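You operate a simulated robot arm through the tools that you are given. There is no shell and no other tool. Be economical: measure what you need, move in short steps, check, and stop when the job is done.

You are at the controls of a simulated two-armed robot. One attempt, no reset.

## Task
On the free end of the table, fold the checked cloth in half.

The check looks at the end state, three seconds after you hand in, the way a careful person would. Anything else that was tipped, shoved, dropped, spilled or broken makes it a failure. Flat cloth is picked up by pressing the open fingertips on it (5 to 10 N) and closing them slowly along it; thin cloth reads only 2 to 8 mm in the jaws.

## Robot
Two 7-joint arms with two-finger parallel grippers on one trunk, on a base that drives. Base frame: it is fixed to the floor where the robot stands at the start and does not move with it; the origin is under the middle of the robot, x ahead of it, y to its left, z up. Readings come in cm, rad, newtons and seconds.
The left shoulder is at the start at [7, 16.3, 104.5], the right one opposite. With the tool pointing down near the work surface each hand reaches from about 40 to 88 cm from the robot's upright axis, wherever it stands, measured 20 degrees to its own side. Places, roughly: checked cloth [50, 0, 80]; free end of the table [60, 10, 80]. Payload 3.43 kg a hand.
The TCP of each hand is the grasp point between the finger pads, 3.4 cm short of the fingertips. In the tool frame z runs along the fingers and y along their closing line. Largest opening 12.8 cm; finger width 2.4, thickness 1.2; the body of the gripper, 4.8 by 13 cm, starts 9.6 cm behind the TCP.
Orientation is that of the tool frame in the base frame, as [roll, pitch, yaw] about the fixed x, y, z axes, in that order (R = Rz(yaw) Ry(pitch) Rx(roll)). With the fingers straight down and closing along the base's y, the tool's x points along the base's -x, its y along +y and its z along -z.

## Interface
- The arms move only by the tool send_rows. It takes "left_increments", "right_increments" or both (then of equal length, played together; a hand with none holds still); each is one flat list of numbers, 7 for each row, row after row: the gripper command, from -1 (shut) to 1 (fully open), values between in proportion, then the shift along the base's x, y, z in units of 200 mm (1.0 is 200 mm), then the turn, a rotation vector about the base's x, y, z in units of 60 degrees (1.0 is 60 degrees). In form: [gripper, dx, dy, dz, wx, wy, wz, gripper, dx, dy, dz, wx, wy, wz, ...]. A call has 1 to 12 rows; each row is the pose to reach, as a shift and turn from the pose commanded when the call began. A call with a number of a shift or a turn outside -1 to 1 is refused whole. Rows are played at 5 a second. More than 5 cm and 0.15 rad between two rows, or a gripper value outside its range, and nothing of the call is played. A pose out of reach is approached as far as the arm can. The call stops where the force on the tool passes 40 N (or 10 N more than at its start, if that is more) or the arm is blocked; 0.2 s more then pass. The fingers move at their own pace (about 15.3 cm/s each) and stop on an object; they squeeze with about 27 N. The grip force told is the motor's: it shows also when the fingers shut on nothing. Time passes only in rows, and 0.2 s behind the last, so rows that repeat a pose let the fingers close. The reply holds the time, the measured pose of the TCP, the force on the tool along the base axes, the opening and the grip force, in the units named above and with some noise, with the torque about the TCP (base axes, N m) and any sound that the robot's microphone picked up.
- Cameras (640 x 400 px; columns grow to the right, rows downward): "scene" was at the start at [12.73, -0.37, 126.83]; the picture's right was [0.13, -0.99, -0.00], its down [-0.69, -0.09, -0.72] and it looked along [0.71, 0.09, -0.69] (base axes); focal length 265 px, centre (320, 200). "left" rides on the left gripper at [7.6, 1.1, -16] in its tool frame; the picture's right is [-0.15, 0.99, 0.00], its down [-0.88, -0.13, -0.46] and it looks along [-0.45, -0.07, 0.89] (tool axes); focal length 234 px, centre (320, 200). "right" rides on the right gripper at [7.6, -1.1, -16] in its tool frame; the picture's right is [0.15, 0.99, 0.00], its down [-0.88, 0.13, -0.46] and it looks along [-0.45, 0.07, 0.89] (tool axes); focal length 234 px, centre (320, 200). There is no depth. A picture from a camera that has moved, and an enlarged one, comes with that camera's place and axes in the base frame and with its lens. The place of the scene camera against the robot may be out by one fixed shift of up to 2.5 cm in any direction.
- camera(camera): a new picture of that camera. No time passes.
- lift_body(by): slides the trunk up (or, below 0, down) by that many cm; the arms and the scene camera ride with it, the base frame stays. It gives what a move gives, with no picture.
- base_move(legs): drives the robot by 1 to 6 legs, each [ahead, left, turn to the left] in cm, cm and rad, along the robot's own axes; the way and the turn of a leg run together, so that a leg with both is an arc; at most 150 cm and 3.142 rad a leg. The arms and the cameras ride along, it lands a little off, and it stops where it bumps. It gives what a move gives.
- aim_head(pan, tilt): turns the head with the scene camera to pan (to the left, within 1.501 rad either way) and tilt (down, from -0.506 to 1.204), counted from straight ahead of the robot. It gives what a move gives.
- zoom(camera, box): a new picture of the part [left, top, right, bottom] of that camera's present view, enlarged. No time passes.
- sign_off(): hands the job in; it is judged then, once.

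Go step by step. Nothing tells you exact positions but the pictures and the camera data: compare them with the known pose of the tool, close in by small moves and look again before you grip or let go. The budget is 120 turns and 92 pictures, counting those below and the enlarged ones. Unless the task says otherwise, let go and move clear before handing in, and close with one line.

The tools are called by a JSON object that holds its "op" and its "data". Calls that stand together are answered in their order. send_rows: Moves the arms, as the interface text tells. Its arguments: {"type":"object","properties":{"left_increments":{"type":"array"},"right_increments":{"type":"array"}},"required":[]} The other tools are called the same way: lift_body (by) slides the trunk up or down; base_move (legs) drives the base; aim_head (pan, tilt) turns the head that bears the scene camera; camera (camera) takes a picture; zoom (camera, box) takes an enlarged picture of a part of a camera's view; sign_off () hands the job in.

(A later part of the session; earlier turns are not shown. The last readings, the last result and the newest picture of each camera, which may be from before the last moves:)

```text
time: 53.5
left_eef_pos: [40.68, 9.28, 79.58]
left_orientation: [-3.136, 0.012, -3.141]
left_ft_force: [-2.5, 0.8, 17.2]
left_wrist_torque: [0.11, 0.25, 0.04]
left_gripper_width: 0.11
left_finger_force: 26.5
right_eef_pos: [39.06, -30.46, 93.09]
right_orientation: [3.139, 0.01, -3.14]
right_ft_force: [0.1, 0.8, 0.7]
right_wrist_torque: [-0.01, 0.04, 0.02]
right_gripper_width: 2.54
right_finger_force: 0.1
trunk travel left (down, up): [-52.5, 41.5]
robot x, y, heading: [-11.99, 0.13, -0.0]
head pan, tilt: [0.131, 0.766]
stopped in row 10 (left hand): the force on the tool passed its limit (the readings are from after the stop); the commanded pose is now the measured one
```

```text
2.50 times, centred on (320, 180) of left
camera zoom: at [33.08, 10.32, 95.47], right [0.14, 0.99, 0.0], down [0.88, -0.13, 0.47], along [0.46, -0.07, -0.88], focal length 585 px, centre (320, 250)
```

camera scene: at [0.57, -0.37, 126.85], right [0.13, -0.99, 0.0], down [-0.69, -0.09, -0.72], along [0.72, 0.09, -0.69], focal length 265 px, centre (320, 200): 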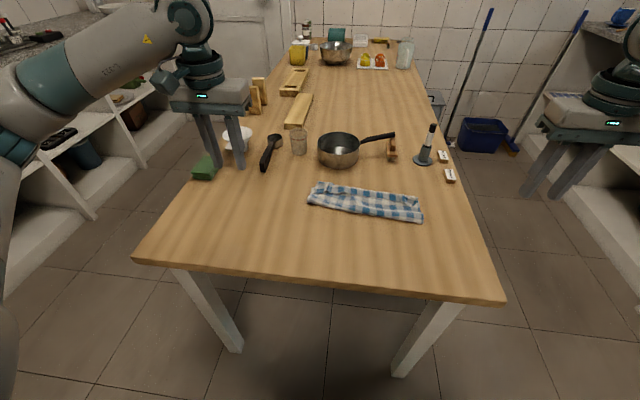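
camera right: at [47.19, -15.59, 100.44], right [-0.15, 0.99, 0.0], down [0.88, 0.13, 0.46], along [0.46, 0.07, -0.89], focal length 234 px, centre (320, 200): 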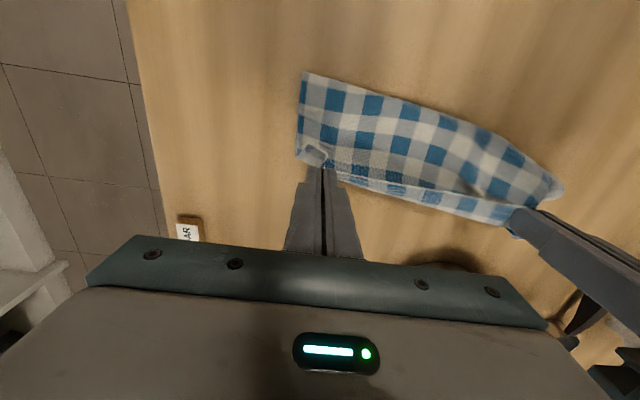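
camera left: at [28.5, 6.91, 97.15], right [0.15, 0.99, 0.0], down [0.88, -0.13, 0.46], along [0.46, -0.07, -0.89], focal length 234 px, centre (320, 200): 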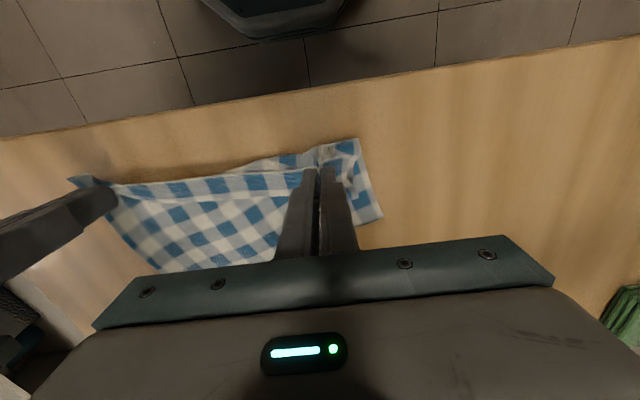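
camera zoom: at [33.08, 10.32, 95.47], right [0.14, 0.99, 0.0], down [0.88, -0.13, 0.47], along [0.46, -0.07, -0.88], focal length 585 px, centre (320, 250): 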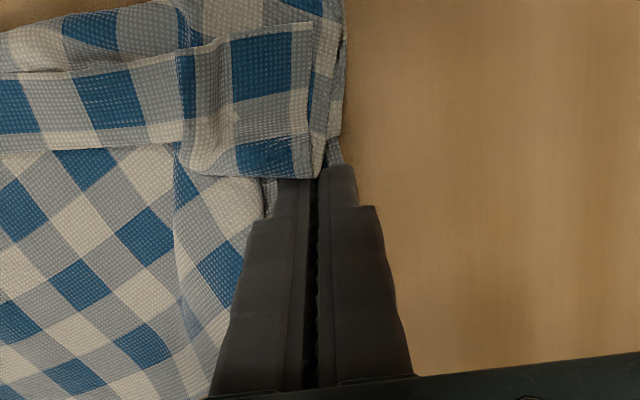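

Grip reads 1.1 mm, which held before. I lift and pull the corner out toward +x, +y.

{"op": "send_rows", "data": {"left_increments": [-1, 0, 0.03, 0.08, 0, 0, 0, -1, 0.02, 0.08, 0.15, 0, 0, 0, -1, 0.08, 0.14, 0.2, 0, 0, 0, -1, 0.16, 0.19, 0.22, 0, 0, 0, -1, 0.24, 0.23, 0.22, 0, 0, 0, -1, 0.33, 0.26, 0.22, 0, 0, 0, -1, 0.42, 0.28, 0.2, 0, 0, 0, -1, 0.51, 0.28, 0.18, 0, 0, 0, -1, 0.6, 0.28, 0.15, 0, 0, 0]}}

{"op": "zoom", "data": {"camera": "scene", "box": [240, 150, 480, 300]}}

```text
time: 55.5
left_eef_pos: [52.8, 14.88, 82.52]
left_orientation: [-3.139, 0.008, -3.14]
left_ft_force: [0.1, 0.2, -0.1]
left_wrist_torque: [0.01, 0.06, -0.02]
left_gripper_width: 0.13
left_finger_force: 26.7
right_eef_pos: [39.04, -30.55, 92.99]
right_orientation: [3.138, 0.008, 3.14]
right_ft_force: [-0.2, 0.4, 0.3]
right_wrist_torque: [0.04, 0.0, -0.01]
right_gripper_width: 2.57
right_finger_force: 0.1
trunk travel left (down, up): [-52.5, 41.5]
robot x, y, heading: [-11.82, 0.39, 0.009]
head pan, tilt: [0.131, 0.766]
```

```text
2.67 times, centred on (360, 225) of scene
camera zoom: at [0.75, -0.36, 126.82], right [0.13, -0.99, 0.0], down [-0.69, -0.09, -0.72], along [0.71, 0.09, -0.69], focal length 708 px, centre (213, 133)
```

zoom: 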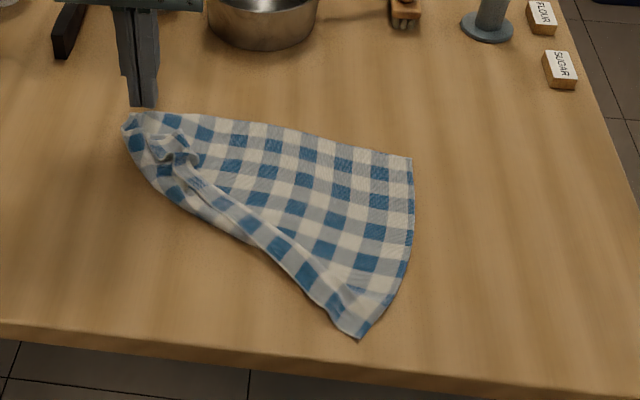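

The far edge is straight again, and only the near-left corner is still flipped on top at about (49, 13). I release the far-left corner and look closely.

{"op": "send_rows", "data": {"left_increments": [-1, 0, 0, -0.08, 0, 0, 0, -1, 0, 0, -0.12, 0, 0, 0, -0.9, 0, 0, -0.12, 0, 0, 0, -0.75, 0, 0, -0.11, 0, 0, 0, -0.7, 0, 0, 0, 0, 0, 0, -0.7, 0, 0, 0.15, 0, 0, 0, -0.7, 0, 0, 0.3, 0, 0, 0]}}

{"op": "zoom", "data": {"camera": "left", "box": [100, 40, 420, 240]}}

```text
time: 57.1
left_eef_pos: [52.56, 14.75, 88.48]
left_orientation: [-3.137, 0.008, -3.141]
left_ft_force: [-0.5, -0.5, -0.2]
left_wrist_torque: [-0.02, -0.02, -0.03]
left_gripper_width: 1.93
left_finger_force: 0.1
right_eef_pos: [38.9, -30.56, 93.03]
right_orientation: [3.137, 0.008, -3.141]
right_ft_force: [-0.5, -0.1, -0.5]
right_wrist_torque: [-0.01, -0.01, -0.01]
right_gripper_width: 2.54
right_finger_force: 0.0
trunk travel left (down, up): [-52.5, 41.5]
robot x, y, heading: [-11.8, 0.16, -0.001]
head pan, tilt: [0.131, 0.766]
```

```text
2.00 times, centred on (260, 140) of left
camera zoom: at [45.0, 15.95, 104.45], right [0.14, 0.99, 0.0], down [0.88, -0.13, 0.46], along [0.46, -0.07, -0.89], focal length 468 px, centre (440, 320)
```

zoom: 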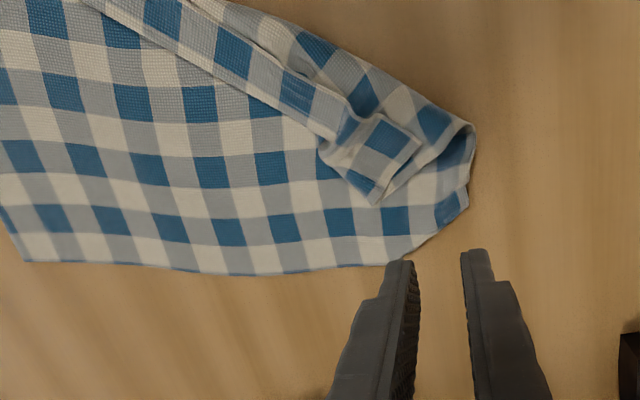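

The near-left corner tab lies on top at about (48.6, 11.4). I pinch it there lightly.

{"op": "send_rows", "data": {"left_increments": [-0.45, -0.1, -0.08, 0, 0, 0, 0, -0.45, -0.198, -0.168, -0.1, 0, 0, 0, -0.45, -0.198, -0.168, -0.25, 0, 0, 0, -0.45, -0.198, -0.168, -0.38, 0, 0, 0, -0.45, -0.198, -0.168, -0.42, 0, 0, 0]}}

{"op": "zoom", "data": {"camera": "left", "box": [220, 80, 420, 240]}}

```text
time: 58.3
left_eef_pos: [48.56, 11.48, 79.98]
left_orientation: [-3.138, 0.009, -3.14]
left_ft_force: [-0.5, -0.7, 0.3]
left_wrist_torque: [-0.04, 0.01, -0.02]
left_gripper_width: 3.52
left_finger_force: 0.4
right_eef_pos: [39.04, -30.4, 93.07]
right_orientation: [3.137, 0.01, -3.141]
right_ft_force: [-0.3, -0.2, 0.0]
right_wrist_torque: [-0.07, 0.0, 0.03]
right_gripper_width: 2.57
right_finger_force: 0.0
trunk travel left (down, up): [-52.5, 41.5]
robot x, y, heading: [-11.91, -0.22, 0.0]
head pan, tilt: [0.131, 0.766]
```

```text
2.50 times, centred on (320, 160) of left
camera zoom: at [41.03, 12.63, 95.92], right [0.14, 0.99, 0.0], down [0.88, -0.13, 0.46], along [0.46, -0.07, -0.89], focal length 585 px, centre (320, 300)
```

zoom: 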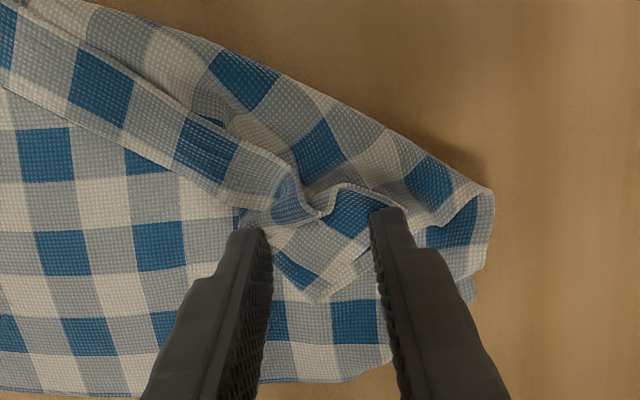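

The tab sits between the fingers. I close without extra pressing and lift.

{"op": "send_rows", "data": {"left_increments": [-0.5, 0, 0, 0, 0, 0, 0, -0.6, 0, 0, 0, 0, 0, 0, -0.7, 0, 0, 0, 0, 0, 0, -0.8, 0, 0, 0, 0, 0, 0, -0.9, 0, 0, 0, 0, 0, 0, -1, 0, 0, 0, 0, 0, 0, -1, 0, 0, 0.05, 0, 0, 0, -1, 0, 0, 0.15, 0, 0, 0, -1, 0, 0, 0.25, 0, 0, 0]}}

{"op": "camera", "data": {"camera": "left"}}

```text
time: 60.3
left_eef_pos: [48.64, 11.61, 84.98]
left_orientation: [-3.14, 0.009, -3.139]
left_ft_force: [-0.1, 0.0, -0.2]
left_wrist_torque: [0.01, 0.01, 0.01]
left_gripper_width: 0.22
left_finger_force: 27.1
right_eef_pos: [39.03, -30.53, 93.1]
right_orientation: [3.139, 0.009, -3.14]
right_ft_force: [0.4, -0.9, 0.1]
right_wrist_torque: [-0.03, -0.03, -0.02]
right_gripper_width: 2.56
right_finger_force: 0.1
trunk travel left (down, up): [-52.5, 41.5]
robot x, y, heading: [-12.22, -0.06, 0.003]
head pan, tilt: [0.131, 0.766]
```

```text
25 pictures are left
camera left: at [41.1, 12.69, 101.01], right [0.14, 0.99, 0.0], down [0.88, -0.13, 0.46], along [0.46, -0.07, -0.89], focal length 234 px, centre (320, 200)
```

left: 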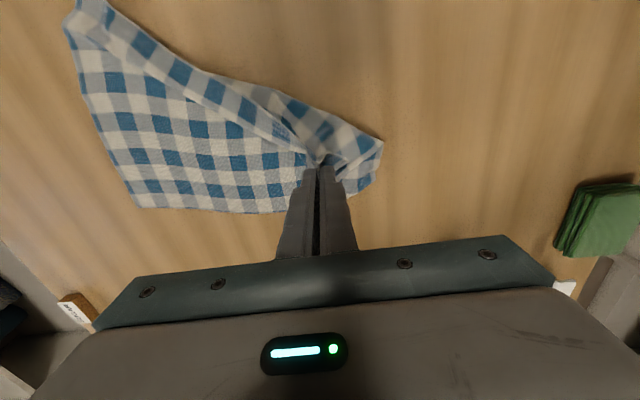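

I'm holding the corner tab and carry it to where the near-left corner belongs, about (35, 19).

{"op": "send_rows", "data": {"left_increments": [-1, -0.04, 0.04, 0.1, 0, 0, 0, -1, -0.12, 0.1, 0.17, 0, 0, 0, -1, -0.22, 0.17, 0.2, 0, 0, 0, -1, -0.32, 0.24, 0.18, 0, 0, 0, -1, -0.42, 0.3, 0.13, 0, 0, 0, -1, -0.52, 0.35, 0.05, 0, 0, 0, -1, -0.6, 0.38, -0.05, 0, 0, 0, -1, -0.67, 0.4, -0.14, 0, 0, 0, -1, -0.69, 0.41, -0.2, 0, 0, 0, -1, -0.69, 0.41, -0.22, 0, 0, 0]}}

{"op": "zoom", "data": {"camera": "scene", "box": [220, 150, 480, 310]}}

```text
time: 62.5
left_eef_pos: [35.0, 19.76, 80.6]
left_orientation: [-3.137, 0.01, -3.139]
left_ft_force: [1.0, 0.0, 0.8]
left_wrist_torque: [0.01, 0.0, -0.01]
left_gripper_width: 0.21
left_finger_force: 26.9
right_eef_pos: [39.08, -30.5, 92.96]
right_orientation: [3.139, 0.01, 3.141]
right_ft_force: [0.4, 0.3, -0.4]
right_wrist_torque: [-0.03, 0.0, -0.06]
right_gripper_width: 2.57
right_finger_force: 0.1
trunk travel left (down, up): [-52.5, 41.5]
robot x, y, heading: [-11.95, -0.04, 0.004]
head pan, tilt: [0.131, 0.766]
```

```text
2.46 times, centred on (350, 230) of scene
camera zoom: at [0.7, -0.36, 126.83], right [0.13, -0.99, 0.0], down [-0.69, -0.09, -0.72], along [0.71, 0.09, -0.69], focal length 653 px, centre (246, 126)
```

zoom: 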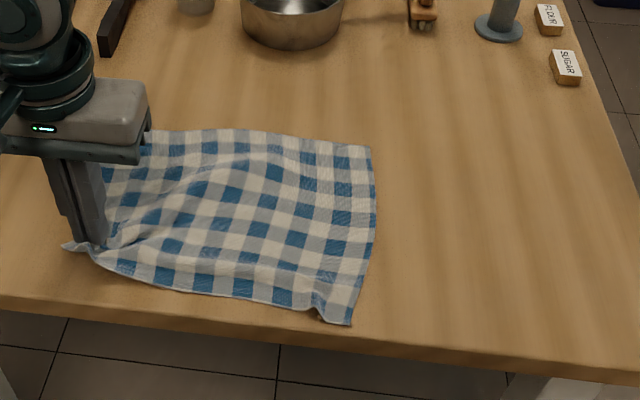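

The cloth is almost fully unfolded. I set the corner down, release, raise the hand, and then shift the base back and left to centre on the cloth.

{"op": "send_rows", "data": {"left_increments": [-1, 0, 0.02, -0.03, 0, 0, 0, -0.9, 0, 0.02, -0.03, 0, 0, 0, -0.75, 0, 0.02, -0.03, 0, 0, 0, -0.6, 0, 0.02, -0.025, 0, 0, 0, -0.6, 0, 0.02, 0.1, 0, 0, 0, -0.6, 0, 0.02, 0.3, 0, 0, 0, -0.6, 0, 0.02, 0.5, 0, 0, 0]}}

{"op": "base_move", "data": {"legs": [[-6, 8, 0]]}}

{"op": "camera", "data": {"camera": "scene"}}

```text
time: 64.1
left_eef_pos: [34.88, 20.09, 90.72]
left_orientation: [-3.138, 0.009, -3.139]
left_ft_force: [0.6, 0.6, -0.7]
left_wrist_torque: [0.04, -0.01, 0.01]
left_gripper_width: 2.56
left_finger_force: 0.0
right_eef_pos: [39.08, -30.55, 93.04]
right_orientation: [3.138, 0.008, -3.141]
right_ft_force: [-1.3, -0.5, 0.7]
right_wrist_torque: [0.02, -0.03, 0.01]
right_gripper_width: 2.55
right_finger_force: 0.0
trunk travel left (down, up): [-52.5, 41.5]
robot x, y, heading: [-11.98, -0.18, -0.001]
head pan, tilt: [0.131, 0.766]
```

```text
time: 65.2
left_eef_pos: [29.02, 28.09, 90.69]
left_orientation: [-3.136, 0.009, -3.139]
left_ft_force: [-0.7, -0.4, 0.8]
left_wrist_torque: [-0.04, -0.01, -0.02]
left_gripper_width: 2.58
left_finger_force: 0.0
right_eef_pos: [33.18, -22.55, 93.1]
right_orientation: [3.139, 0.009, -3.141]
right_ft_force: [0.2, 0.4, 0.7]
right_wrist_torque: [-0.02, -0.04, 0.0]
right_gripper_width: 2.58
right_finger_force: 0.0
trunk travel left (down, up): [-52.5, 41.5]
robot x, y, heading: [-17.67, 7.6, 0.003]
head pan, tilt: [0.131, 0.766]
```

```text
23 pictures are left
camera scene: at [-5.16, 7.59, 126.83], right [0.13, -0.99, 0.0], down [-0.69, -0.09, -0.72], along [0.71, 0.09, -0.69], focal length 265 px, centre (320, 200)
```

scene: 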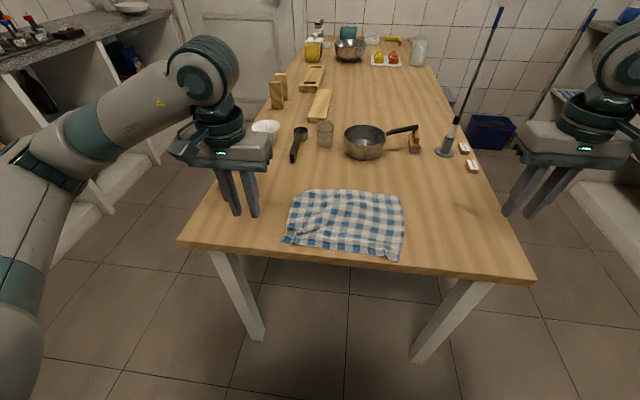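

I rotate both hands by 90° (left −90°, right +90°) so they close along x, while moving them above the near corners.

{"op": "send_rows", "data": {"left_increments": [-0.6, 0.05, -0.06, 0, 0, 0, -0.14, -0.6, 0.1, -0.12, 0, 0, 0, -0.28, -0.6, 0.15, -0.18, 0, 0, 0, -0.42, -0.6, 0.2, -0.24, 0, 0, 0, -0.56, -0.6, 0.25, -0.3, 0, 0, 0, -0.7, -0.6, 0.25, -0.36, 0, 0, 0, -0.84, -0.6, 0.25, -0.42, 0, 0, 0, -0.98], "right_increments": [-0.6, 0, 0.14, 0, 0, 0, 0.14, -0.6, 0, 0.28, 0, 0, 0, 0.28, -0.6, 0, 0.42, 0, 0, 0, 0.42, -0.6, 0, 0.56, 0, 0, 0, 0.56, -0.6, 0, 0.7, 0, 0, 0, 0.7, -0.6, 0, 0.85, 0, 0, 0, 0.84, -0.6, 0, 1, 0, 0, 0, 0.98]}}

{"op": "send_rows", "data": {"left_increments": [-0.7, 0, 0, -0.1, 0, 0, -0.14, -0.7, 0, 0, -0.2, 0, 0, -0.28, -0.7, 0, 0, -0.25, 0, 0, -0.42, -0.7, 0, 0, -0.3, 0, 0, -0.52, -0.7, 0, 0, -0.3, 0, 0, -0.52], "right_increments": [-0.7, 0, 0.05, -0.1, 0, 0, 0.14, -0.7, 0, 0.1, -0.2, 0, 0, 0.28, -0.7, 0, 0.13, -0.3, 0, 0, 0.42, -0.7, 0, 0.13, -0.4, 0, 0, 0.52, -0.7, 0, 0.13, -0.4, 0, 0, 0.52]}}

{"op": "camera", "data": {"camera": "left"}}

{"op": "camera", "data": {"camera": "right"}}

```text
time: 66.8
left_eef_pos: [34.09, 19.73, 90.62]
left_orientation: [-3.138, 0.007, 2.116]
left_ft_force: [-1.1, -0.5, -0.1]
left_wrist_torque: [0.01, 0.03, 0.03]
left_gripper_width: 2.58
left_finger_force: 0.2
right_eef_pos: [33.42, -2.65, 93.05]
right_orientation: [3.138, 0.007, -2.113]
right_ft_force: [0.0, -0.8, -1.1]
right_wrist_torque: [-0.02, -0.01, -0.01]
right_gripper_width: 2.57
right_finger_force: 0.1
trunk travel left (down, up): [-52.5, 41.5]
robot x, y, heading: [-17.64, 7.85, -0.002]
head pan, tilt: [0.131, 0.766]
```

```text
time: 68.0
left_eef_pos: [31.5, 18.31, 82.09]
left_orientation: [3.028, -0.013, 1.666]
left_ft_force: [-0.7, 0.0, -1.1]
left_wrist_torque: [-0.01, -0.11, -0.03]
left_gripper_width: 1.9
left_finger_force: 0.0
left hand out of reach, approached as far as the arm can: row 3, 4, 5
right_eef_pos: [32.98, -0.55, 84.58]
right_orientation: [-3.076, -0.002, -1.714]
right_ft_force: [-0.7, -0.2, 0.1]
right_wrist_torque: [-0.01, -0.08, 0.01]
right_gripper_width: 1.91
right_finger_force: 0.0
right hand out of reach, approached as far as the arm can: row 3, 4, 5
trunk travel left (down, up): [-52.5, 41.5]
robot x, y, heading: [-17.57, 7.49, -0.004]
head pan, tilt: [0.131, 0.766]
```

```text
22 pictures are left
camera left: at [30.31, 25.44, 98.31], right [0.99, -0.05, 0.11], down [-0.1, -0.9, 0.43], along [0.08, -0.43, -0.9], focal length 234 px, centre (320, 200)
```

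left: 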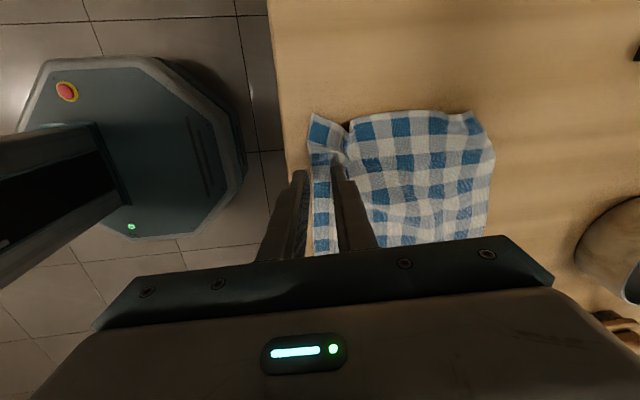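

```text
21 pictures are left
camera right: at [32.06, -8.09, 100.49], right [-1.0, 0.0, -0.06], down [-0.03, 0.9, 0.44], along [0.05, 0.45, -0.89], focal length 234 px, centre (320, 200)
```

right: 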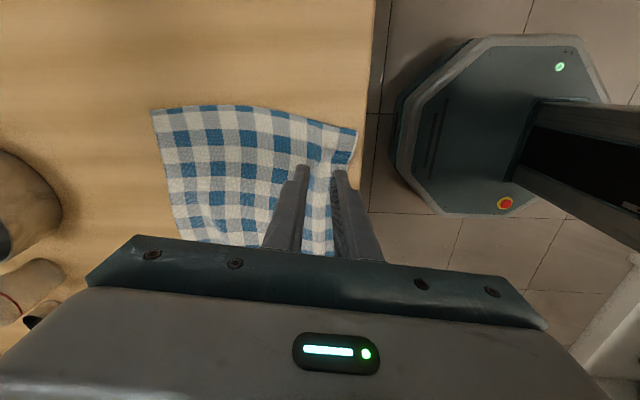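

The side-on views are clear, but a full 90° is slightly out of reach. I back off to about 75° yaw, which also levels the hands, and position over the hem.

{"op": "send_rows", "data": {"left_increments": [-0.7, -0.01, 0.02, -0.02, 0, 0, 0.13, -0.7, -0.035, 0.04, -0.05, 0, 0, 0.25, -0.7, -0.035, 0.04, -0.08, 0, 0, 0.25, -0.7, -0.035, 0.04, -0.08, 0, 0, 0.25], "right_increments": [-0.7, -0.02, -0.01, -0.02, 0, 0, -0.13, -0.7, -0.05, -0.02, -0.05, 0, 0, -0.25, -0.7, -0.05, -0.02, -0.1, 0, 0, -0.25, -0.7, -0.05, -0.02, -0.1, 0, 0, -0.25]}}

```text
time: 69.0
left_eef_pos: [31.25, 19.28, 80.33]
left_orientation: [3.03, -0.015, 1.93]
left_ft_force: [1.2, 0.4, 0.1]
left_wrist_torque: [-0.02, 0.0, -0.02]
left_gripper_width: 1.91
left_finger_force: 0.1
right_eef_pos: [32.17, -0.99, 82.51]
right_orientation: [-3.082, -0.001, -1.975]
right_ft_force: [-0.3, 0.3, 0.7]
right_wrist_torque: [-0.01, 0.03, -0.01]
right_gripper_width: 1.93
right_finger_force: 0.0
trunk travel left (down, up): [-52.5, 41.5]
robot x, y, heading: [-17.7, 7.98, 0.002]
head pan, tilt: [0.131, 0.766]
```

{"op": "send_rows", "data": {"left_increments": [-0.7, 0.03, 0.02, 0.08, -0.037, 0.1, 0, -0.7, 0.108, 0.06, 0.134, -0.037, 0.1, 0, -0.7, 0.108, 0.06, 0.134, -0.037, 0.1, 0], "right_increments": [-0.7, 0, 0.01, 0.01, 0.022, 0.052, 0, -0.7, 0.01, 0.025, 0.025, 0.022, 0.052, 0, -0.7, 0.01, 0.025, 0.025, 0.022, 0.052, 0]}}

{"op": "zoom", "data": {"camera": "left", "box": [240, 80, 500, 260]}}

{"op": "zoom", "data": {"camera": "right", "box": [140, 80, 400, 260]}}

```text
time: 69.8
left_eef_pos: [33.37, 20.49, 82.99]
left_orientation: [-3.137, -0.017, 1.927]
left_ft_force: [-0.5, -0.5, -0.1]
left_wrist_torque: [0.02, 0.02, 0.02]
left_gripper_width: 1.93
left_finger_force: 0.0
right_eef_pos: [32.42, -0.52, 82.91]
right_orientation: [-3.14, -0.004, -1.975]
right_ft_force: [-0.6, -0.5, -0.6]
right_wrist_torque: [0.0, 0.0, -0.01]
right_gripper_width: 1.9
right_finger_force: 0.0
trunk travel left (down, up): [-52.5, 41.5]
robot x, y, heading: [-17.58, 7.84, 0.002]
head pan, tilt: [0.131, 0.766]
```

```text
2.22 times, centred on (370, 170) of left
camera zoom: at [32.11, 27.71, 99.11], right [0.98, 0.21, -0.01], down [0.19, -0.88, 0.44], along [0.09, -0.43, -0.9], focal length 520 px, centre (209, 267)
```

zoom: 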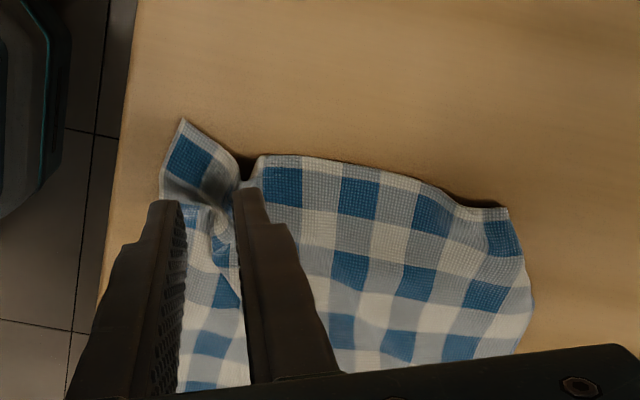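

```text
2.22 times, centred on (270, 170) of right
camera zoom: at [30.65, -7.89, 98.83], right [-0.97, 0.25, 0.0], down [0.23, 0.86, 0.45], along [0.12, 0.44, -0.89], focal length 520 px, centre (431, 267)
```

zoom: 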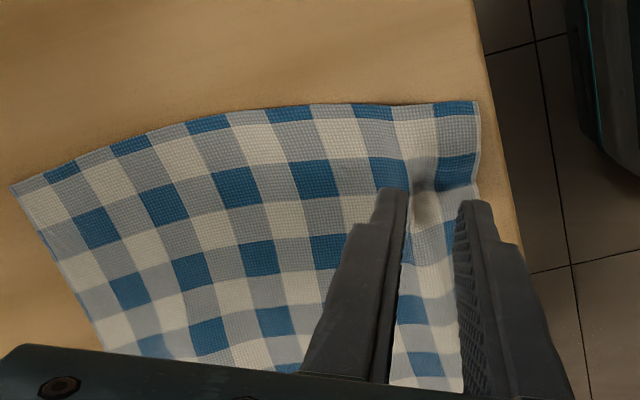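

Both hands straddle the hem well, so I descend and press.

{"op": "send_rows", "data": {"left_increments": [-0.7, 0, 0, -0.08, 0, 0, 0, -0.7, 0, 0, -0.145, 0, 0, 0, -0.7, 0, 0, -0.165, 0, 0, 0, -0.7, 0, 0, -0.17, 0, 0, 0], "right_increments": [-0.7, 0, 0, -0.08, 0, 0, 0, -0.7, 0, 0, -0.145, 0, 0, 0, -0.7, 0, 0, -0.16, 0, 0, 0, -0.7, 0, 0, -0.165, 0, 0, 0]}}

```text
time: 70.8
left_eef_pos: [33.36, 20.51, 79.6]
left_orientation: [-3.14, -0.015, 1.927]
left_ft_force: [1.5, 0.0, 8.2]
left_wrist_torque: [0.0, -0.12, -0.01]
left_gripper_width: 1.92
left_finger_force: 0.4
right_eef_pos: [32.46, -0.48, 79.7]
right_orientation: [-3.139, -0.003, -1.975]
right_ft_force: [-0.1, 0.1, -0.4]
right_wrist_torque: [0.0, 0.0, 0.02]
right_gripper_width: 1.92
right_finger_force: 0.1
trunk travel left (down, up): [-52.5, 41.5]
robot x, y, heading: [-17.53, 8.22, -0.0]
head pan, tilt: [0.131, 0.766]
```

{"op": "send_rows", "data": {"left_increments": [-0.7, 0, 0, -0.002, 0, 0, 0, -0.7, 0, 0, -0.002, 0, 0, 0, -0.73, 0, 0, -0.003, 0, 0, 0, -0.76, 0, 0, -0.003, 0, 0, 0, -0.79, 0, 0, -0.004, 0, 0, 0, -0.82, 0, 0, -0.004, 0, 0, 0, -0.85, 0, 0, -0.004, 0, 0, 0, -0.88, 0, 0, -0.004, 0, 0, 0, -0.92, 0, 0, -0.004, 0, 0, 0, -0.96, 0, 0, -0.004, 0, 0, 0, -1, 0, 0, -0.004, 0, 0, 0, -1, 0, 0, -0.004, 0, 0, 0], "right_increments": [-0.7, 0, 0, -0.007, 0, 0, 0, -0.7, 0, 0, -0.009, 0, 0, 0, -0.73, 0, 0, -0.01, 0, 0, 0, -0.76, 0, 0, -0.01, 0, 0, 0, -0.79, 0, 0, -0.01, 0, 0, 0, -0.82, 0, 0, -0.011, 0, 0, 0, -0.85, 0, 0, -0.011, 0, 0, 0, -0.88, 0, 0, -0.011, 0, 0, 0, -0.92, 0, 0, -0.011, 0, 0, 0, -0.96, 0, 0, -0.011, 0, 0, 0, -1, 0, 0, -0.011, 0, 0, 0, -1, 0, 0, -0.011, 0, 0, 0]}}

{"op": "send_rows", "data": {"left_increments": [-1, 0, 0, 0.05, 0, 0, 0, -1, 0, 0, 0.15, 0, 0, 0], "right_increments": [-1, 0, 0, 0.05, 0, 0, 0, -1, 0, 0, 0.15, 0, 0, 0]}}

{"op": "camera", "data": {"camera": "left"}}

{"op": "camera", "data": {"camera": "right"}}

```text
time: 73.4
left_eef_pos: [33.12, 20.48, 79.64]
left_orientation: [3.142, -0.016, 1.927]
left_ft_force: [-1.3, -1.0, 21.3]
left_wrist_torque: [-0.03, 0.03, 0.02]
left_gripper_width: 0.48
left_finger_force: 27.3
right_eef_pos: [32.35, -0.45, 79.47]
right_orientation: [-3.139, -0.001, -1.974]
right_ft_force: [0.4, 0.5, 6.9]
right_wrist_torque: [0.05, 0.03, -0.03]
right_gripper_width: 0.0
right_finger_force: 27.3
trunk travel left (down, up): [-52.5, 41.5]
robot x, y, heading: [-17.49, 7.81, 0.001]
head pan, tilt: [0.131, 0.766]
```

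```text
time: 74.0
left_eef_pos: [33.28, 20.44, 82.49]
left_orientation: [-3.139, -0.017, 1.927]
left_ft_force: [-0.1, 0.9, 0.5]
left_wrist_torque: [-0.03, -0.02, 0.02]
left_gripper_width: 0.22
left_finger_force: 27.0
right_eef_pos: [32.32, -0.37, 82.53]
right_orientation: [-3.141, -0.001, -1.976]
right_ft_force: [-0.7, 0.0, -0.2]
right_wrist_torque: [0.03, 0.01, 0.02]
right_gripper_width: 0.03
right_finger_force: 26.8
trunk travel left (down, up): [-52.5, 41.5]
robot x, y, heading: [-17.69, 7.47, -0.0]
head pan, tilt: [0.131, 0.766]
```

```text
18 pictures are left
camera left: at [31.98, 27.7, 98.69], right [0.98, 0.21, -0.01], down [0.19, -0.88, 0.44], along [0.09, -0.43, -0.9], focal length 234 px, centre (320, 200)
```

left: 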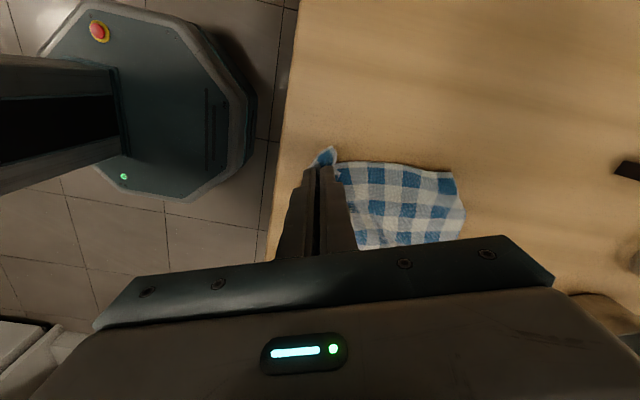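

```text
17 pictures are left
camera right: at [30.43, -7.77, 98.4], right [-0.97, 0.25, 0.0], down [0.23, 0.86, 0.45], along [0.12, 0.44, -0.89], focal length 234 px, centre (320, 200)
```

right: 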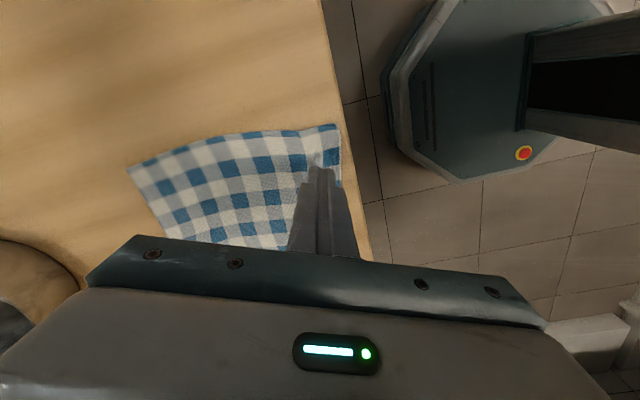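

The left holds and the right slipped off. I redo the right with a wider opening, slightly further in and firmer.

{"op": "send_rows", "data": {"left_increments": [-1, 0, 0, -0.05, 0, 0, 0, -1, 0, 0, -0.08, 0, 0, 0, -1, 0, 0, -0.08, 0, 0, 0, -1, 0, 0, -0.08, 0, 0, 0, -1, 0, 0, -0.08, 0, 0, 0], "right_increments": [-0.6, 0.02, 0, 0, 0, 0, 0, -0.6, 0.04, 0, -0.05, 0, 0, 0, -0.6, 0.04, 0, -0.12, 0, 0, 0, -0.6, 0.04, 0, -0.15, 0, 0, 0, -0.6, 0.04, 0, -0.154, 0, 0, 0]}}

```text
time: 75.2
left_eef_pos: [33.15, 20.54, 81.12]
left_orientation: [-3.14, -0.018, 1.926]
left_ft_force: [0.4, -0.4, 0.0]
left_wrist_torque: [0.04, -0.02, -0.02]
left_gripper_width: 0.17
left_finger_force: 26.8
right_eef_pos: [33.13, -0.39, 79.58]
right_orientation: [-3.139, 0.0, -1.973]
right_ft_force: [-1.3, -1.1, 14.4]
right_wrist_torque: [0.1, 0.31, 0.04]
right_gripper_width: 2.55
right_finger_force: 0.3
trunk travel left (down, up): [-52.5, 41.5]
robot x, y, heading: [-17.86, 8.12, -0.004]
head pan, tilt: [0.131, 0.766]
```

{"op": "send_rows", "data": {"right_increments": [-0.62, 0, 0, 0, 0, 0, 0, -0.66, 0, 0, -0.001, 0, 0, 0, -0.7, 0, 0, -0.002, 0, 0, 0, -0.74, 0, 0, -0.003, 0, 0, 0, -0.78, 0, 0, -0.004, 0, 0, 0, -0.82, 0, 0, -0.005, 0, 0, 0, -0.86, 0, 0, -0.005, 0, 0, 0, -0.9, 0, 0, -0.006, 0, 0, 0, -0.94, 0, 0, -0.006, 0, 0, 0, -0.98, 0, 0, -0.006, 0, 0, 0, -1, 0, 0, -0.006, 0, 0, 0, -1, 0, 0, 0.03, 0, 0, 0]}}

{"op": "zoom", "data": {"camera": "right", "box": [140, 80, 400, 260]}}

```text
time: 76.7
left_eef_pos: [33.23, 20.41, 80.92]
left_orientation: [-3.139, -0.017, 1.927]
left_ft_force: [-0.4, -0.7, -0.4]
left_wrist_torque: [-0.03, 0.0, 0.04]
left_gripper_width: 0.19
left_finger_force: 27.3
right_eef_pos: [33.26, -0.28, 79.55]
right_orientation: [-3.138, 0.002, -1.973]
right_ft_force: [-4.3, -1.7, 19.6]
right_wrist_torque: [0.01, 0.42, 0.04]
right_gripper_width: 1.04
right_finger_force: 1.6
trunk travel left (down, up): [-52.5, 41.5]
robot x, y, heading: [-17.59, 7.7, 0.001]
head pan, tilt: [0.131, 0.766]
stopped in row 7 (right hand): the force on the tool passed its limit (the readings are from after the stop); the commanded pose is now the measured one
```

```text
2.22 times, centred on (270, 170) of right
camera zoom: at [31.38, -7.8, 95.41], right [-0.97, 0.25, 0.0], down [0.22, 0.86, 0.46], along [0.12, 0.44, -0.89], focal length 520 px, centre (431, 267)
```

zoom: 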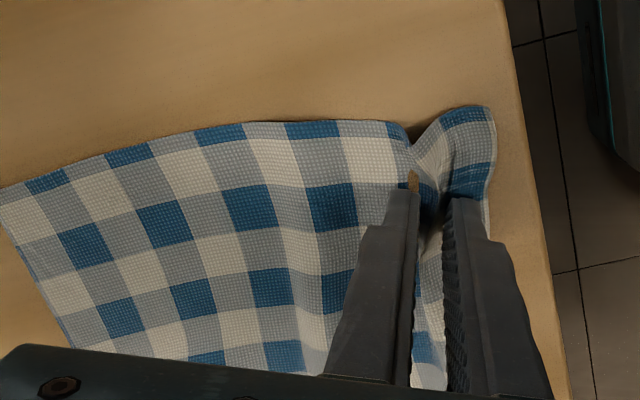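

A ridge is formed between the right fingers. I finish closing with slightly less press and lift a bit.

{"op": "send_rows", "data": {"left_increments": [-1, 0, 0, 0, 0, 0, 0, -1, 0, 0, 0, 0, 0, 0, -1, 0, 0, 0, 0, 0, 0, -1, 0, 0, 0, 0, 0, 0, -1, 0, 0, 0, 0, 0, 0, -1, 0, 0, 0.03, 0, 0, 0, -1, 0, 0, 0.1, 0, 0, 0], "right_increments": [-0.86, 0, 0, 0.001, 0, 0, 0, -0.9, 0, 0, 0.001, 0, 0, 0, -0.94, 0, 0, 0.001, 0, 0, 0, -1, 0, 0, 0.001, 0, 0, 0, -1, 0, 0, 0.001, 0, 0, 0, -1, 0, 0, 0.05, 0, 0, 0, -1, 0, 0, 0.17, 0, 0, 0]}}

{"op": "zoom", "data": {"camera": "scene", "box": [240, 150, 460, 290]}}

```text
time: 78.3
left_eef_pos: [33.29, 20.35, 83.05]
left_orientation: [-3.139, -0.016, 1.925]
left_ft_force: [0.0, 0.2, -0.5]
left_wrist_torque: [0.01, -0.02, -0.02]
left_gripper_width: 0.16
left_finger_force: 27.0
right_eef_pos: [33.26, -0.45, 82.75]
right_orientation: [3.139, -0.002, -1.973]
right_ft_force: [-0.1, 0.2, 0.7]
right_wrist_torque: [0.01, -0.02, 0.0]
right_gripper_width: 0.2
right_finger_force: 27.0
trunk travel left (down, up): [-52.5, 41.5]
robot x, y, heading: [-18.07, 7.95, 0.004]
head pan, tilt: [0.131, 0.766]
```

```text
2.86 times, centred on (350, 220) of scene
camera zoom: at [-5.17, 7.54, 126.81], right [0.13, -0.99, 0.0], down [-0.69, -0.09, -0.72], along [0.71, 0.09, -0.69], focal length 758 px, centre (234, 143)
```

zoom: 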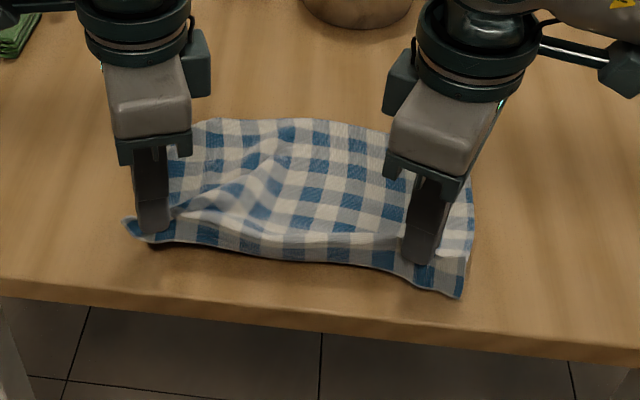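

Both hold now. I spread the hands and pull back slightly to take out the wrinkles.

{"op": "send_rows", "data": {"left_increments": [-1, 0, 0.03, 0, 0, 0, 0, -1, -0.02, 0.06, 0, 0, 0, 0, -1, -0.05, 0.08, 0, 0, 0, 0, -1, -0.08, 0.08, -0.02, 0, 0, 0, -1, -0.1, 0.08, -0.02, 0, 0, 0], "right_increments": [-1, 0, -0.03, 0, 0, 0, 0, -1, -0.02, -0.06, 0, 0, 0, 0, -1, -0.04, -0.08, 0, 0, 0, 0, -1, -0.06, -0.08, -0.02, 0, 0, 0, -1, -0.07, -0.08, -0.02, 0, 0, 0]}}

{"op": "zoom", "data": {"camera": "scene", "box": [240, 150, 460, 290]}}

```text
time: 79.5
left_eef_pos: [31.35, 21.91, 82.6]
left_orientation: [-3.138, -0.013, 1.926]
left_ft_force: [2.2, -31.8, -1.1]
left_wrist_torque: [-1.06, -0.01, -0.14]
left_gripper_width: 0.19
left_finger_force: 27.0
right_eef_pos: [31.83, -1.76, 82.33]
right_orientation: [3.138, 0.005, -1.97]
right_ft_force: [-1.0, 31.7, 0.5]
right_wrist_torque: [1.03, 0.01, 0.16]
right_gripper_width: 0.21
right_finger_force: 27.1
trunk travel left (down, up): [-52.5, 41.5]
robot x, y, heading: [-17.78, 7.87, 0.001]
head pan, tilt: [0.131, 0.766]
```

```text
2.86 times, centred on (350, 220) of scene
camera zoom: at [-5.12, 7.51, 126.83], right [0.13, -0.99, 0.0], down [-0.69, -0.09, -0.72], along [0.71, 0.09, -0.69], focal length 758 px, centre (234, 143)
```

zoom: 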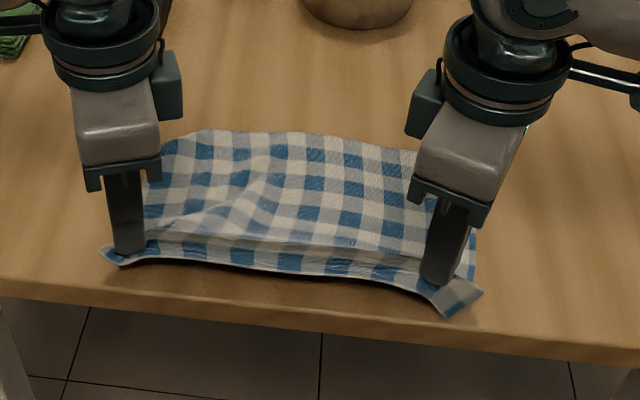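

Tension is too high at 32 N. I relax inward and do the low roll-over with vertical hands.

{"op": "send_rows", "data": {"left_increments": [-1, 0.03, -0.03, 0.025, 0, 0, 0, -1, 0.1, -0.03, 0.055, 0, 0, 0, -1, 0.17, -0.03, 0.08, 0, 0, 0, -1, 0.24, -0.03, 0.09, 0, 0, 0, -1, 0.32, -0.03, 0.09, 0, 0, 0, -1, 0.4, -0.03, 0.09, 0, 0, 0, -1, 0.48, -0.03, 0.085, 0, 0, 0, -1, 0.56, -0.03, 0.075, 0, 0, 0, -1, 0.64, -0.03, 0.06, 0, 0, 0, -1, 0.72, -0.03, 0.04, 0, 0, 0, -1, 0.79, -0.03, 0.01, 0, 0, 0, -1, 0.85, -0.03, -0.02, 0, 0, 0], "right_increments": [-1, 0.03, 0.03, 0.025, 0, 0, 0, -1, 0.1, 0.03, 0.055, 0, 0, 0, -1, 0.17, 0.03, 0.08, 0, 0, 0, -1, 0.24, 0.03, 0.09, 0, 0, 0, -1, 0.32, 0.03, 0.09, 0, 0, 0, -1, 0.4, 0.03, 0.09, 0, 0, 0, -1, 0.48, 0.03, 0.085, 0, 0, 0, -1, 0.56, 0.03, 0.075, 0, 0, 0, -1, 0.64, 0.03, 0.06, 0, 0, 0, -1, 0.72, 0.03, 0.04, 0, 0, 0, -1, 0.79, 0.03, 0.01, 0, 0, 0, -1, 0.85, 0.03, -0.02, 0, 0, 0]}}

{"op": "zoom", "data": {"camera": "scene", "box": [240, 150, 460, 290]}}

{"op": "camera", "data": {"camera": "left"}}

```text
time: 82.1
left_eef_pos: [36.89, 21.59, 84.39]
left_orientation: [-3.14, -0.016, 1.927]
left_ft_force: [2.7, -16.5, -0.6]
left_wrist_torque: [-0.57, -0.11, -0.03]
left_gripper_width: 0.18
left_finger_force: 27.3
left hand out of reach, approached as far as the arm can: row 5, 6, 7, 8, 9, 10, 11, 12
right_eef_pos: [40.74, -1.21, 84.18]
right_orientation: [-3.14, 0.0, -1.973]
right_ft_force: [-3.5, 16.7, -0.2]
right_wrist_torque: [0.53, 0.12, 0.15]
right_gripper_width: 0.23
right_finger_force: 26.9
right hand out of reach, approached as far as the arm can: row 7, 8, 9, 10, 11, 12
trunk travel left (down, up): [-52.5, 41.5]
robot x, y, heading: [-17.56, 7.74, 0.0]
head pan, tilt: [0.131, 0.766]
```

```text
2.86 times, centred on (350, 220) of scene
camera zoom: at [-5.1, 7.52, 126.83], right [0.13, -0.99, 0.0], down [-0.69, -0.09, -0.72], along [0.71, 0.09, -0.69], focal length 758 px, centre (234, 143)
```

zoom: 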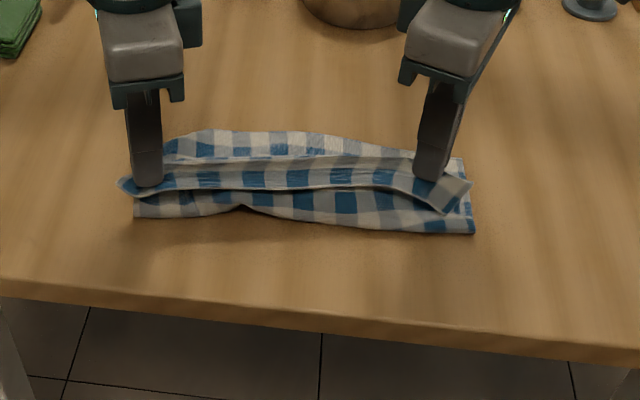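

```text
12 pictures are left
camera left: at [35.58, 28.72, 100.52], right [0.98, 0.21, 0.0], down [0.19, -0.88, 0.44], along [0.09, -0.43, -0.9], focal length 234 px, centre (320, 200)
```

left: 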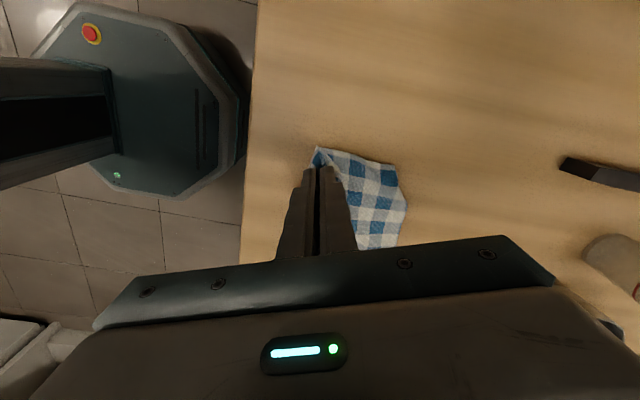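

The yawed arms run out of reach, so I level the two hands and let the base drive carry the edge forward.

{"op": "send_rows", "data": {"left_increments": [-1, 0, -0.015, -0.02, 0, 0, 0, -1, 0, -0.02, -0.04, 0, 0, 0, -1, 0, -0.02, -0.04, 0, 0, 0], "right_increments": [-1, -0.06, 0.015, -0.02, 0, 0, 0, -1, -0.12, 0.02, -0.04, 0, 0, 0, -1, -0.17, 0.02, -0.04, 0, 0, 0]}}

{"op": "base_move", "data": {"legs": [[10.5, 0, 0]]}}

{"op": "zoom", "data": {"camera": "scene", "box": [240, 150, 460, 290]}}

```text
time: 82.9
left_eef_pos: [36.95, 21.11, 83.7]
left_orientation: [-3.14, -0.017, 1.928]
left_ft_force: [0.3, -3.0, 0.2]
left_wrist_torque: [-0.1, -0.01, -0.02]
left_gripper_width: 0.19
left_finger_force: 26.9
right_eef_pos: [37.12, -1.08, 83.46]
right_orientation: [3.141, -0.002, -1.974]
right_ft_force: [0.1, 2.3, -0.4]
right_wrist_torque: [0.08, 0.01, 0.06]
right_gripper_width: 0.19
right_finger_force: 26.4
trunk travel left (down, up): [-52.5, 41.5]
robot x, y, heading: [-17.93, 7.78, -0.003]
head pan, tilt: [0.131, 0.766]
```

```text
time: 84.0
left_eef_pos: [47.29, 20.86, 83.78]
left_orientation: [-3.138, -0.017, 1.922]
left_ft_force: [0.4, -2.2, -1.2]
left_wrist_torque: [-0.04, 0.03, -0.01]
left_gripper_width: 0.18
left_finger_force: 27.2
right_eef_pos: [47.48, -1.3, 83.38]
right_orientation: [3.141, -0.001, -1.976]
right_ft_force: [0.0, 1.7, -0.9]
right_wrist_torque: [0.01, 0.05, 0.06]
right_gripper_width: 0.2
right_finger_force: 27.3
trunk travel left (down, up): [-52.5, 41.5]
robot x, y, heading: [-7.4, 7.81, -0.001]
head pan, tilt: [0.131, 0.766]
```

```text
2.86 times, centred on (350, 220) of scene
camera zoom: at [5.32, 7.45, 126.81], right [0.13, -0.99, 0.0], down [-0.69, -0.09, -0.72], along [0.71, 0.09, -0.69], focal length 758 px, centre (234, 143)
```

zoom: 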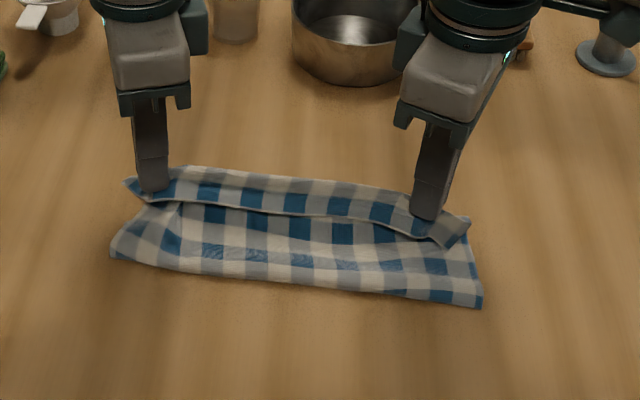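

The fold is forming nicely, so I drive 1.5 cm further and lower the hands to the table.

{"op": "base_move", "data": {"legs": [[1.8, 0, 0]]}}

{"op": "send_rows", "data": {"left_increments": [-1, 0, 0, -0.04, 0, 0, 0, -1, 0, 0, -0.08, 0, 0, 0, -1, 0, 0, -0.12, 0, 0, 0, -1, 0, 0, -0.15, 0, 0, 0, -1, 0, 0, -0.17, 0, 0, 0], "right_increments": [-1, 0, 0, -0.04, 0, 0, 0, -1, 0, 0, -0.08, 0, 0, 0, -1, 0, 0, -0.12, 0, 0, 0, -1, 0, 0, -0.14, 0, 0, 0, -1, 0, 0, -0.155, 0, 0, 0]}}

{"op": "zoom", "data": {"camera": "scene", "box": [240, 150, 460, 290]}}

{"op": "camera", "data": {"camera": "left"}}

```text
time: 84.8
left_eef_pos: [49.08, 20.87, 83.74]
left_orientation: [-3.14, -0.019, 1.923]
left_ft_force: [0.1, -0.9, 0.0]
left_wrist_torque: [-0.05, 0.0, -0.04]
left_gripper_width: 0.2
left_finger_force: 26.7
right_eef_pos: [49.21, -1.26, 83.45]
right_orientation: [3.141, -0.001, -1.976]
right_ft_force: [0.1, 1.1, 0.1]
right_wrist_torque: [0.05, 0.04, 0.01]
right_gripper_width: 0.2
right_finger_force: 27.0
trunk travel left (down, up): [-52.5, 41.5]
robot x, y, heading: [-5.95, 8.14, -0.003]
head pan, tilt: [0.131, 0.766]
```

```text
time: 86.0
left_eef_pos: [49.11, 20.98, 80.38]
left_orientation: [-3.14, -0.016, 1.924]
left_ft_force: [0.6, -2.0, 0.6]
left_wrist_torque: [-0.05, -0.02, -0.01]
left_gripper_width: 0.21
left_finger_force: 26.8
right_eef_pos: [49.23, -1.19, 80.42]
right_orientation: [-3.141, -0.001, -1.973]
right_ft_force: [0.1, 1.2, 1.2]
right_wrist_torque: [0.04, 0.0, 0.03]
right_gripper_width: 0.2
right_finger_force: 26.7
trunk travel left (down, up): [-52.5, 41.5]
robot x, y, heading: [-5.8, 8.03, -0.003]
head pan, tilt: [0.131, 0.766]
```

```text
2.86 times, centred on (350, 220) of scene
camera zoom: at [6.97, 7.45, 126.83], right [0.13, -0.99, 0.0], down [-0.69, -0.09, -0.72], along [0.71, 0.09, -0.69], focal length 758 px, centre (234, 143)
```

zoom: 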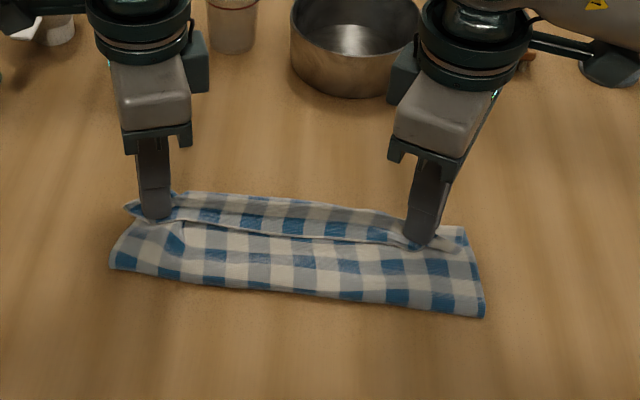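

```text
9 pictures are left
camera left: at [47.75, 28.11, 96.49], right [0.98, 0.2, 0.0], down [0.18, -0.88, 0.44], along [0.09, -0.43, -0.9], focal length 234 px, centre (320, 200)
```

left: 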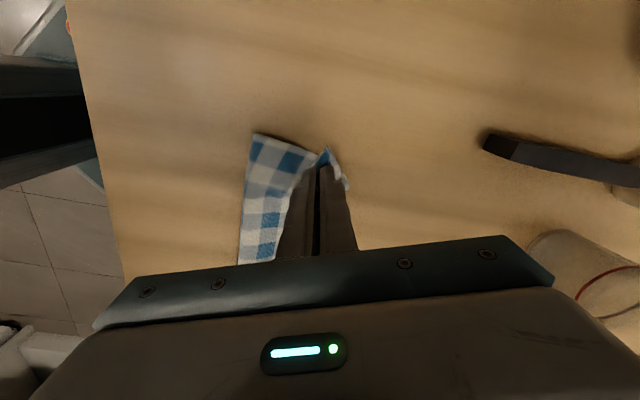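

Footprint is now about x 42.6–52.5, a bit under half width, with some slack ahead of the fingers. I advance 2 cm to take up the slack, then touch down, open slightly and lift straight up.

{"op": "send_rows", "data": {"left_increments": [-1, 0, 0, 0.02, 0, 0, 0, -1, 0, 0, 0.02, 0, 0, 0], "right_increments": [-1, 0, 0, 0.02, 0, 0, 0, -1, 0, 0, 0.02, 0, 0, 0]}}

{"op": "base_move", "data": {"legs": [[2.2, 0, 0]]}}

{"op": "zoom", "data": {"camera": "scene", "box": [240, 170, 460, 310]}}

```text
time: 86.6
left_eef_pos: [49.15, 20.88, 80.77]
left_orientation: [3.141, -0.018, 1.923]
left_ft_force: [-0.1, -1.4, 0.1]
left_wrist_torque: [-0.08, 0.0, 0.02]
left_gripper_width: 0.18
left_finger_force: 26.7
right_eef_pos: [49.17, -1.27, 80.74]
right_orientation: [3.141, 0.0, -1.976]
right_ft_force: [-0.1, 2.1, 0.0]
right_wrist_torque: [0.05, 0.02, 0.03]
right_gripper_width: 0.23
right_finger_force: 27.1
trunk travel left (down, up): [-52.5, 41.5]
robot x, y, heading: [-5.73, 8.08, -0.007]
head pan, tilt: [0.131, 0.766]
```

```text
time: 87.4
left_eef_pos: [51.44, 20.82, 80.73]
left_orientation: [-3.14, -0.017, 1.924]
left_ft_force: [-0.2, -2.3, -0.8]
left_wrist_torque: [-0.03, -0.02, -0.02]
left_gripper_width: 0.23
left_finger_force: 27.1
right_eef_pos: [51.49, -1.35, 80.74]
right_orientation: [3.141, 0.0, -1.974]
right_ft_force: [0.4, 1.6, -2.0]
right_wrist_torque: [0.05, 0.04, -0.01]
right_gripper_width: 0.19
right_finger_force: 27.2
trunk travel left (down, up): [-52.5, 41.5]
robot x, y, heading: [-3.77, 7.92, -0.001]
head pan, tilt: [0.131, 0.766]
```

```text
2.86 times, centred on (350, 240) of scene
camera zoom: at [9.24, 7.44, 126.83], right [0.13, -0.99, 0.0], down [-0.69, -0.09, -0.72], along [0.71, 0.09, -0.69], focal length 758 px, centre (234, 86)
```

zoom: 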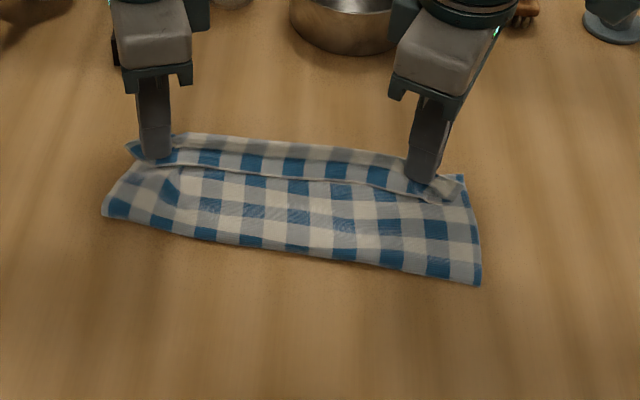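

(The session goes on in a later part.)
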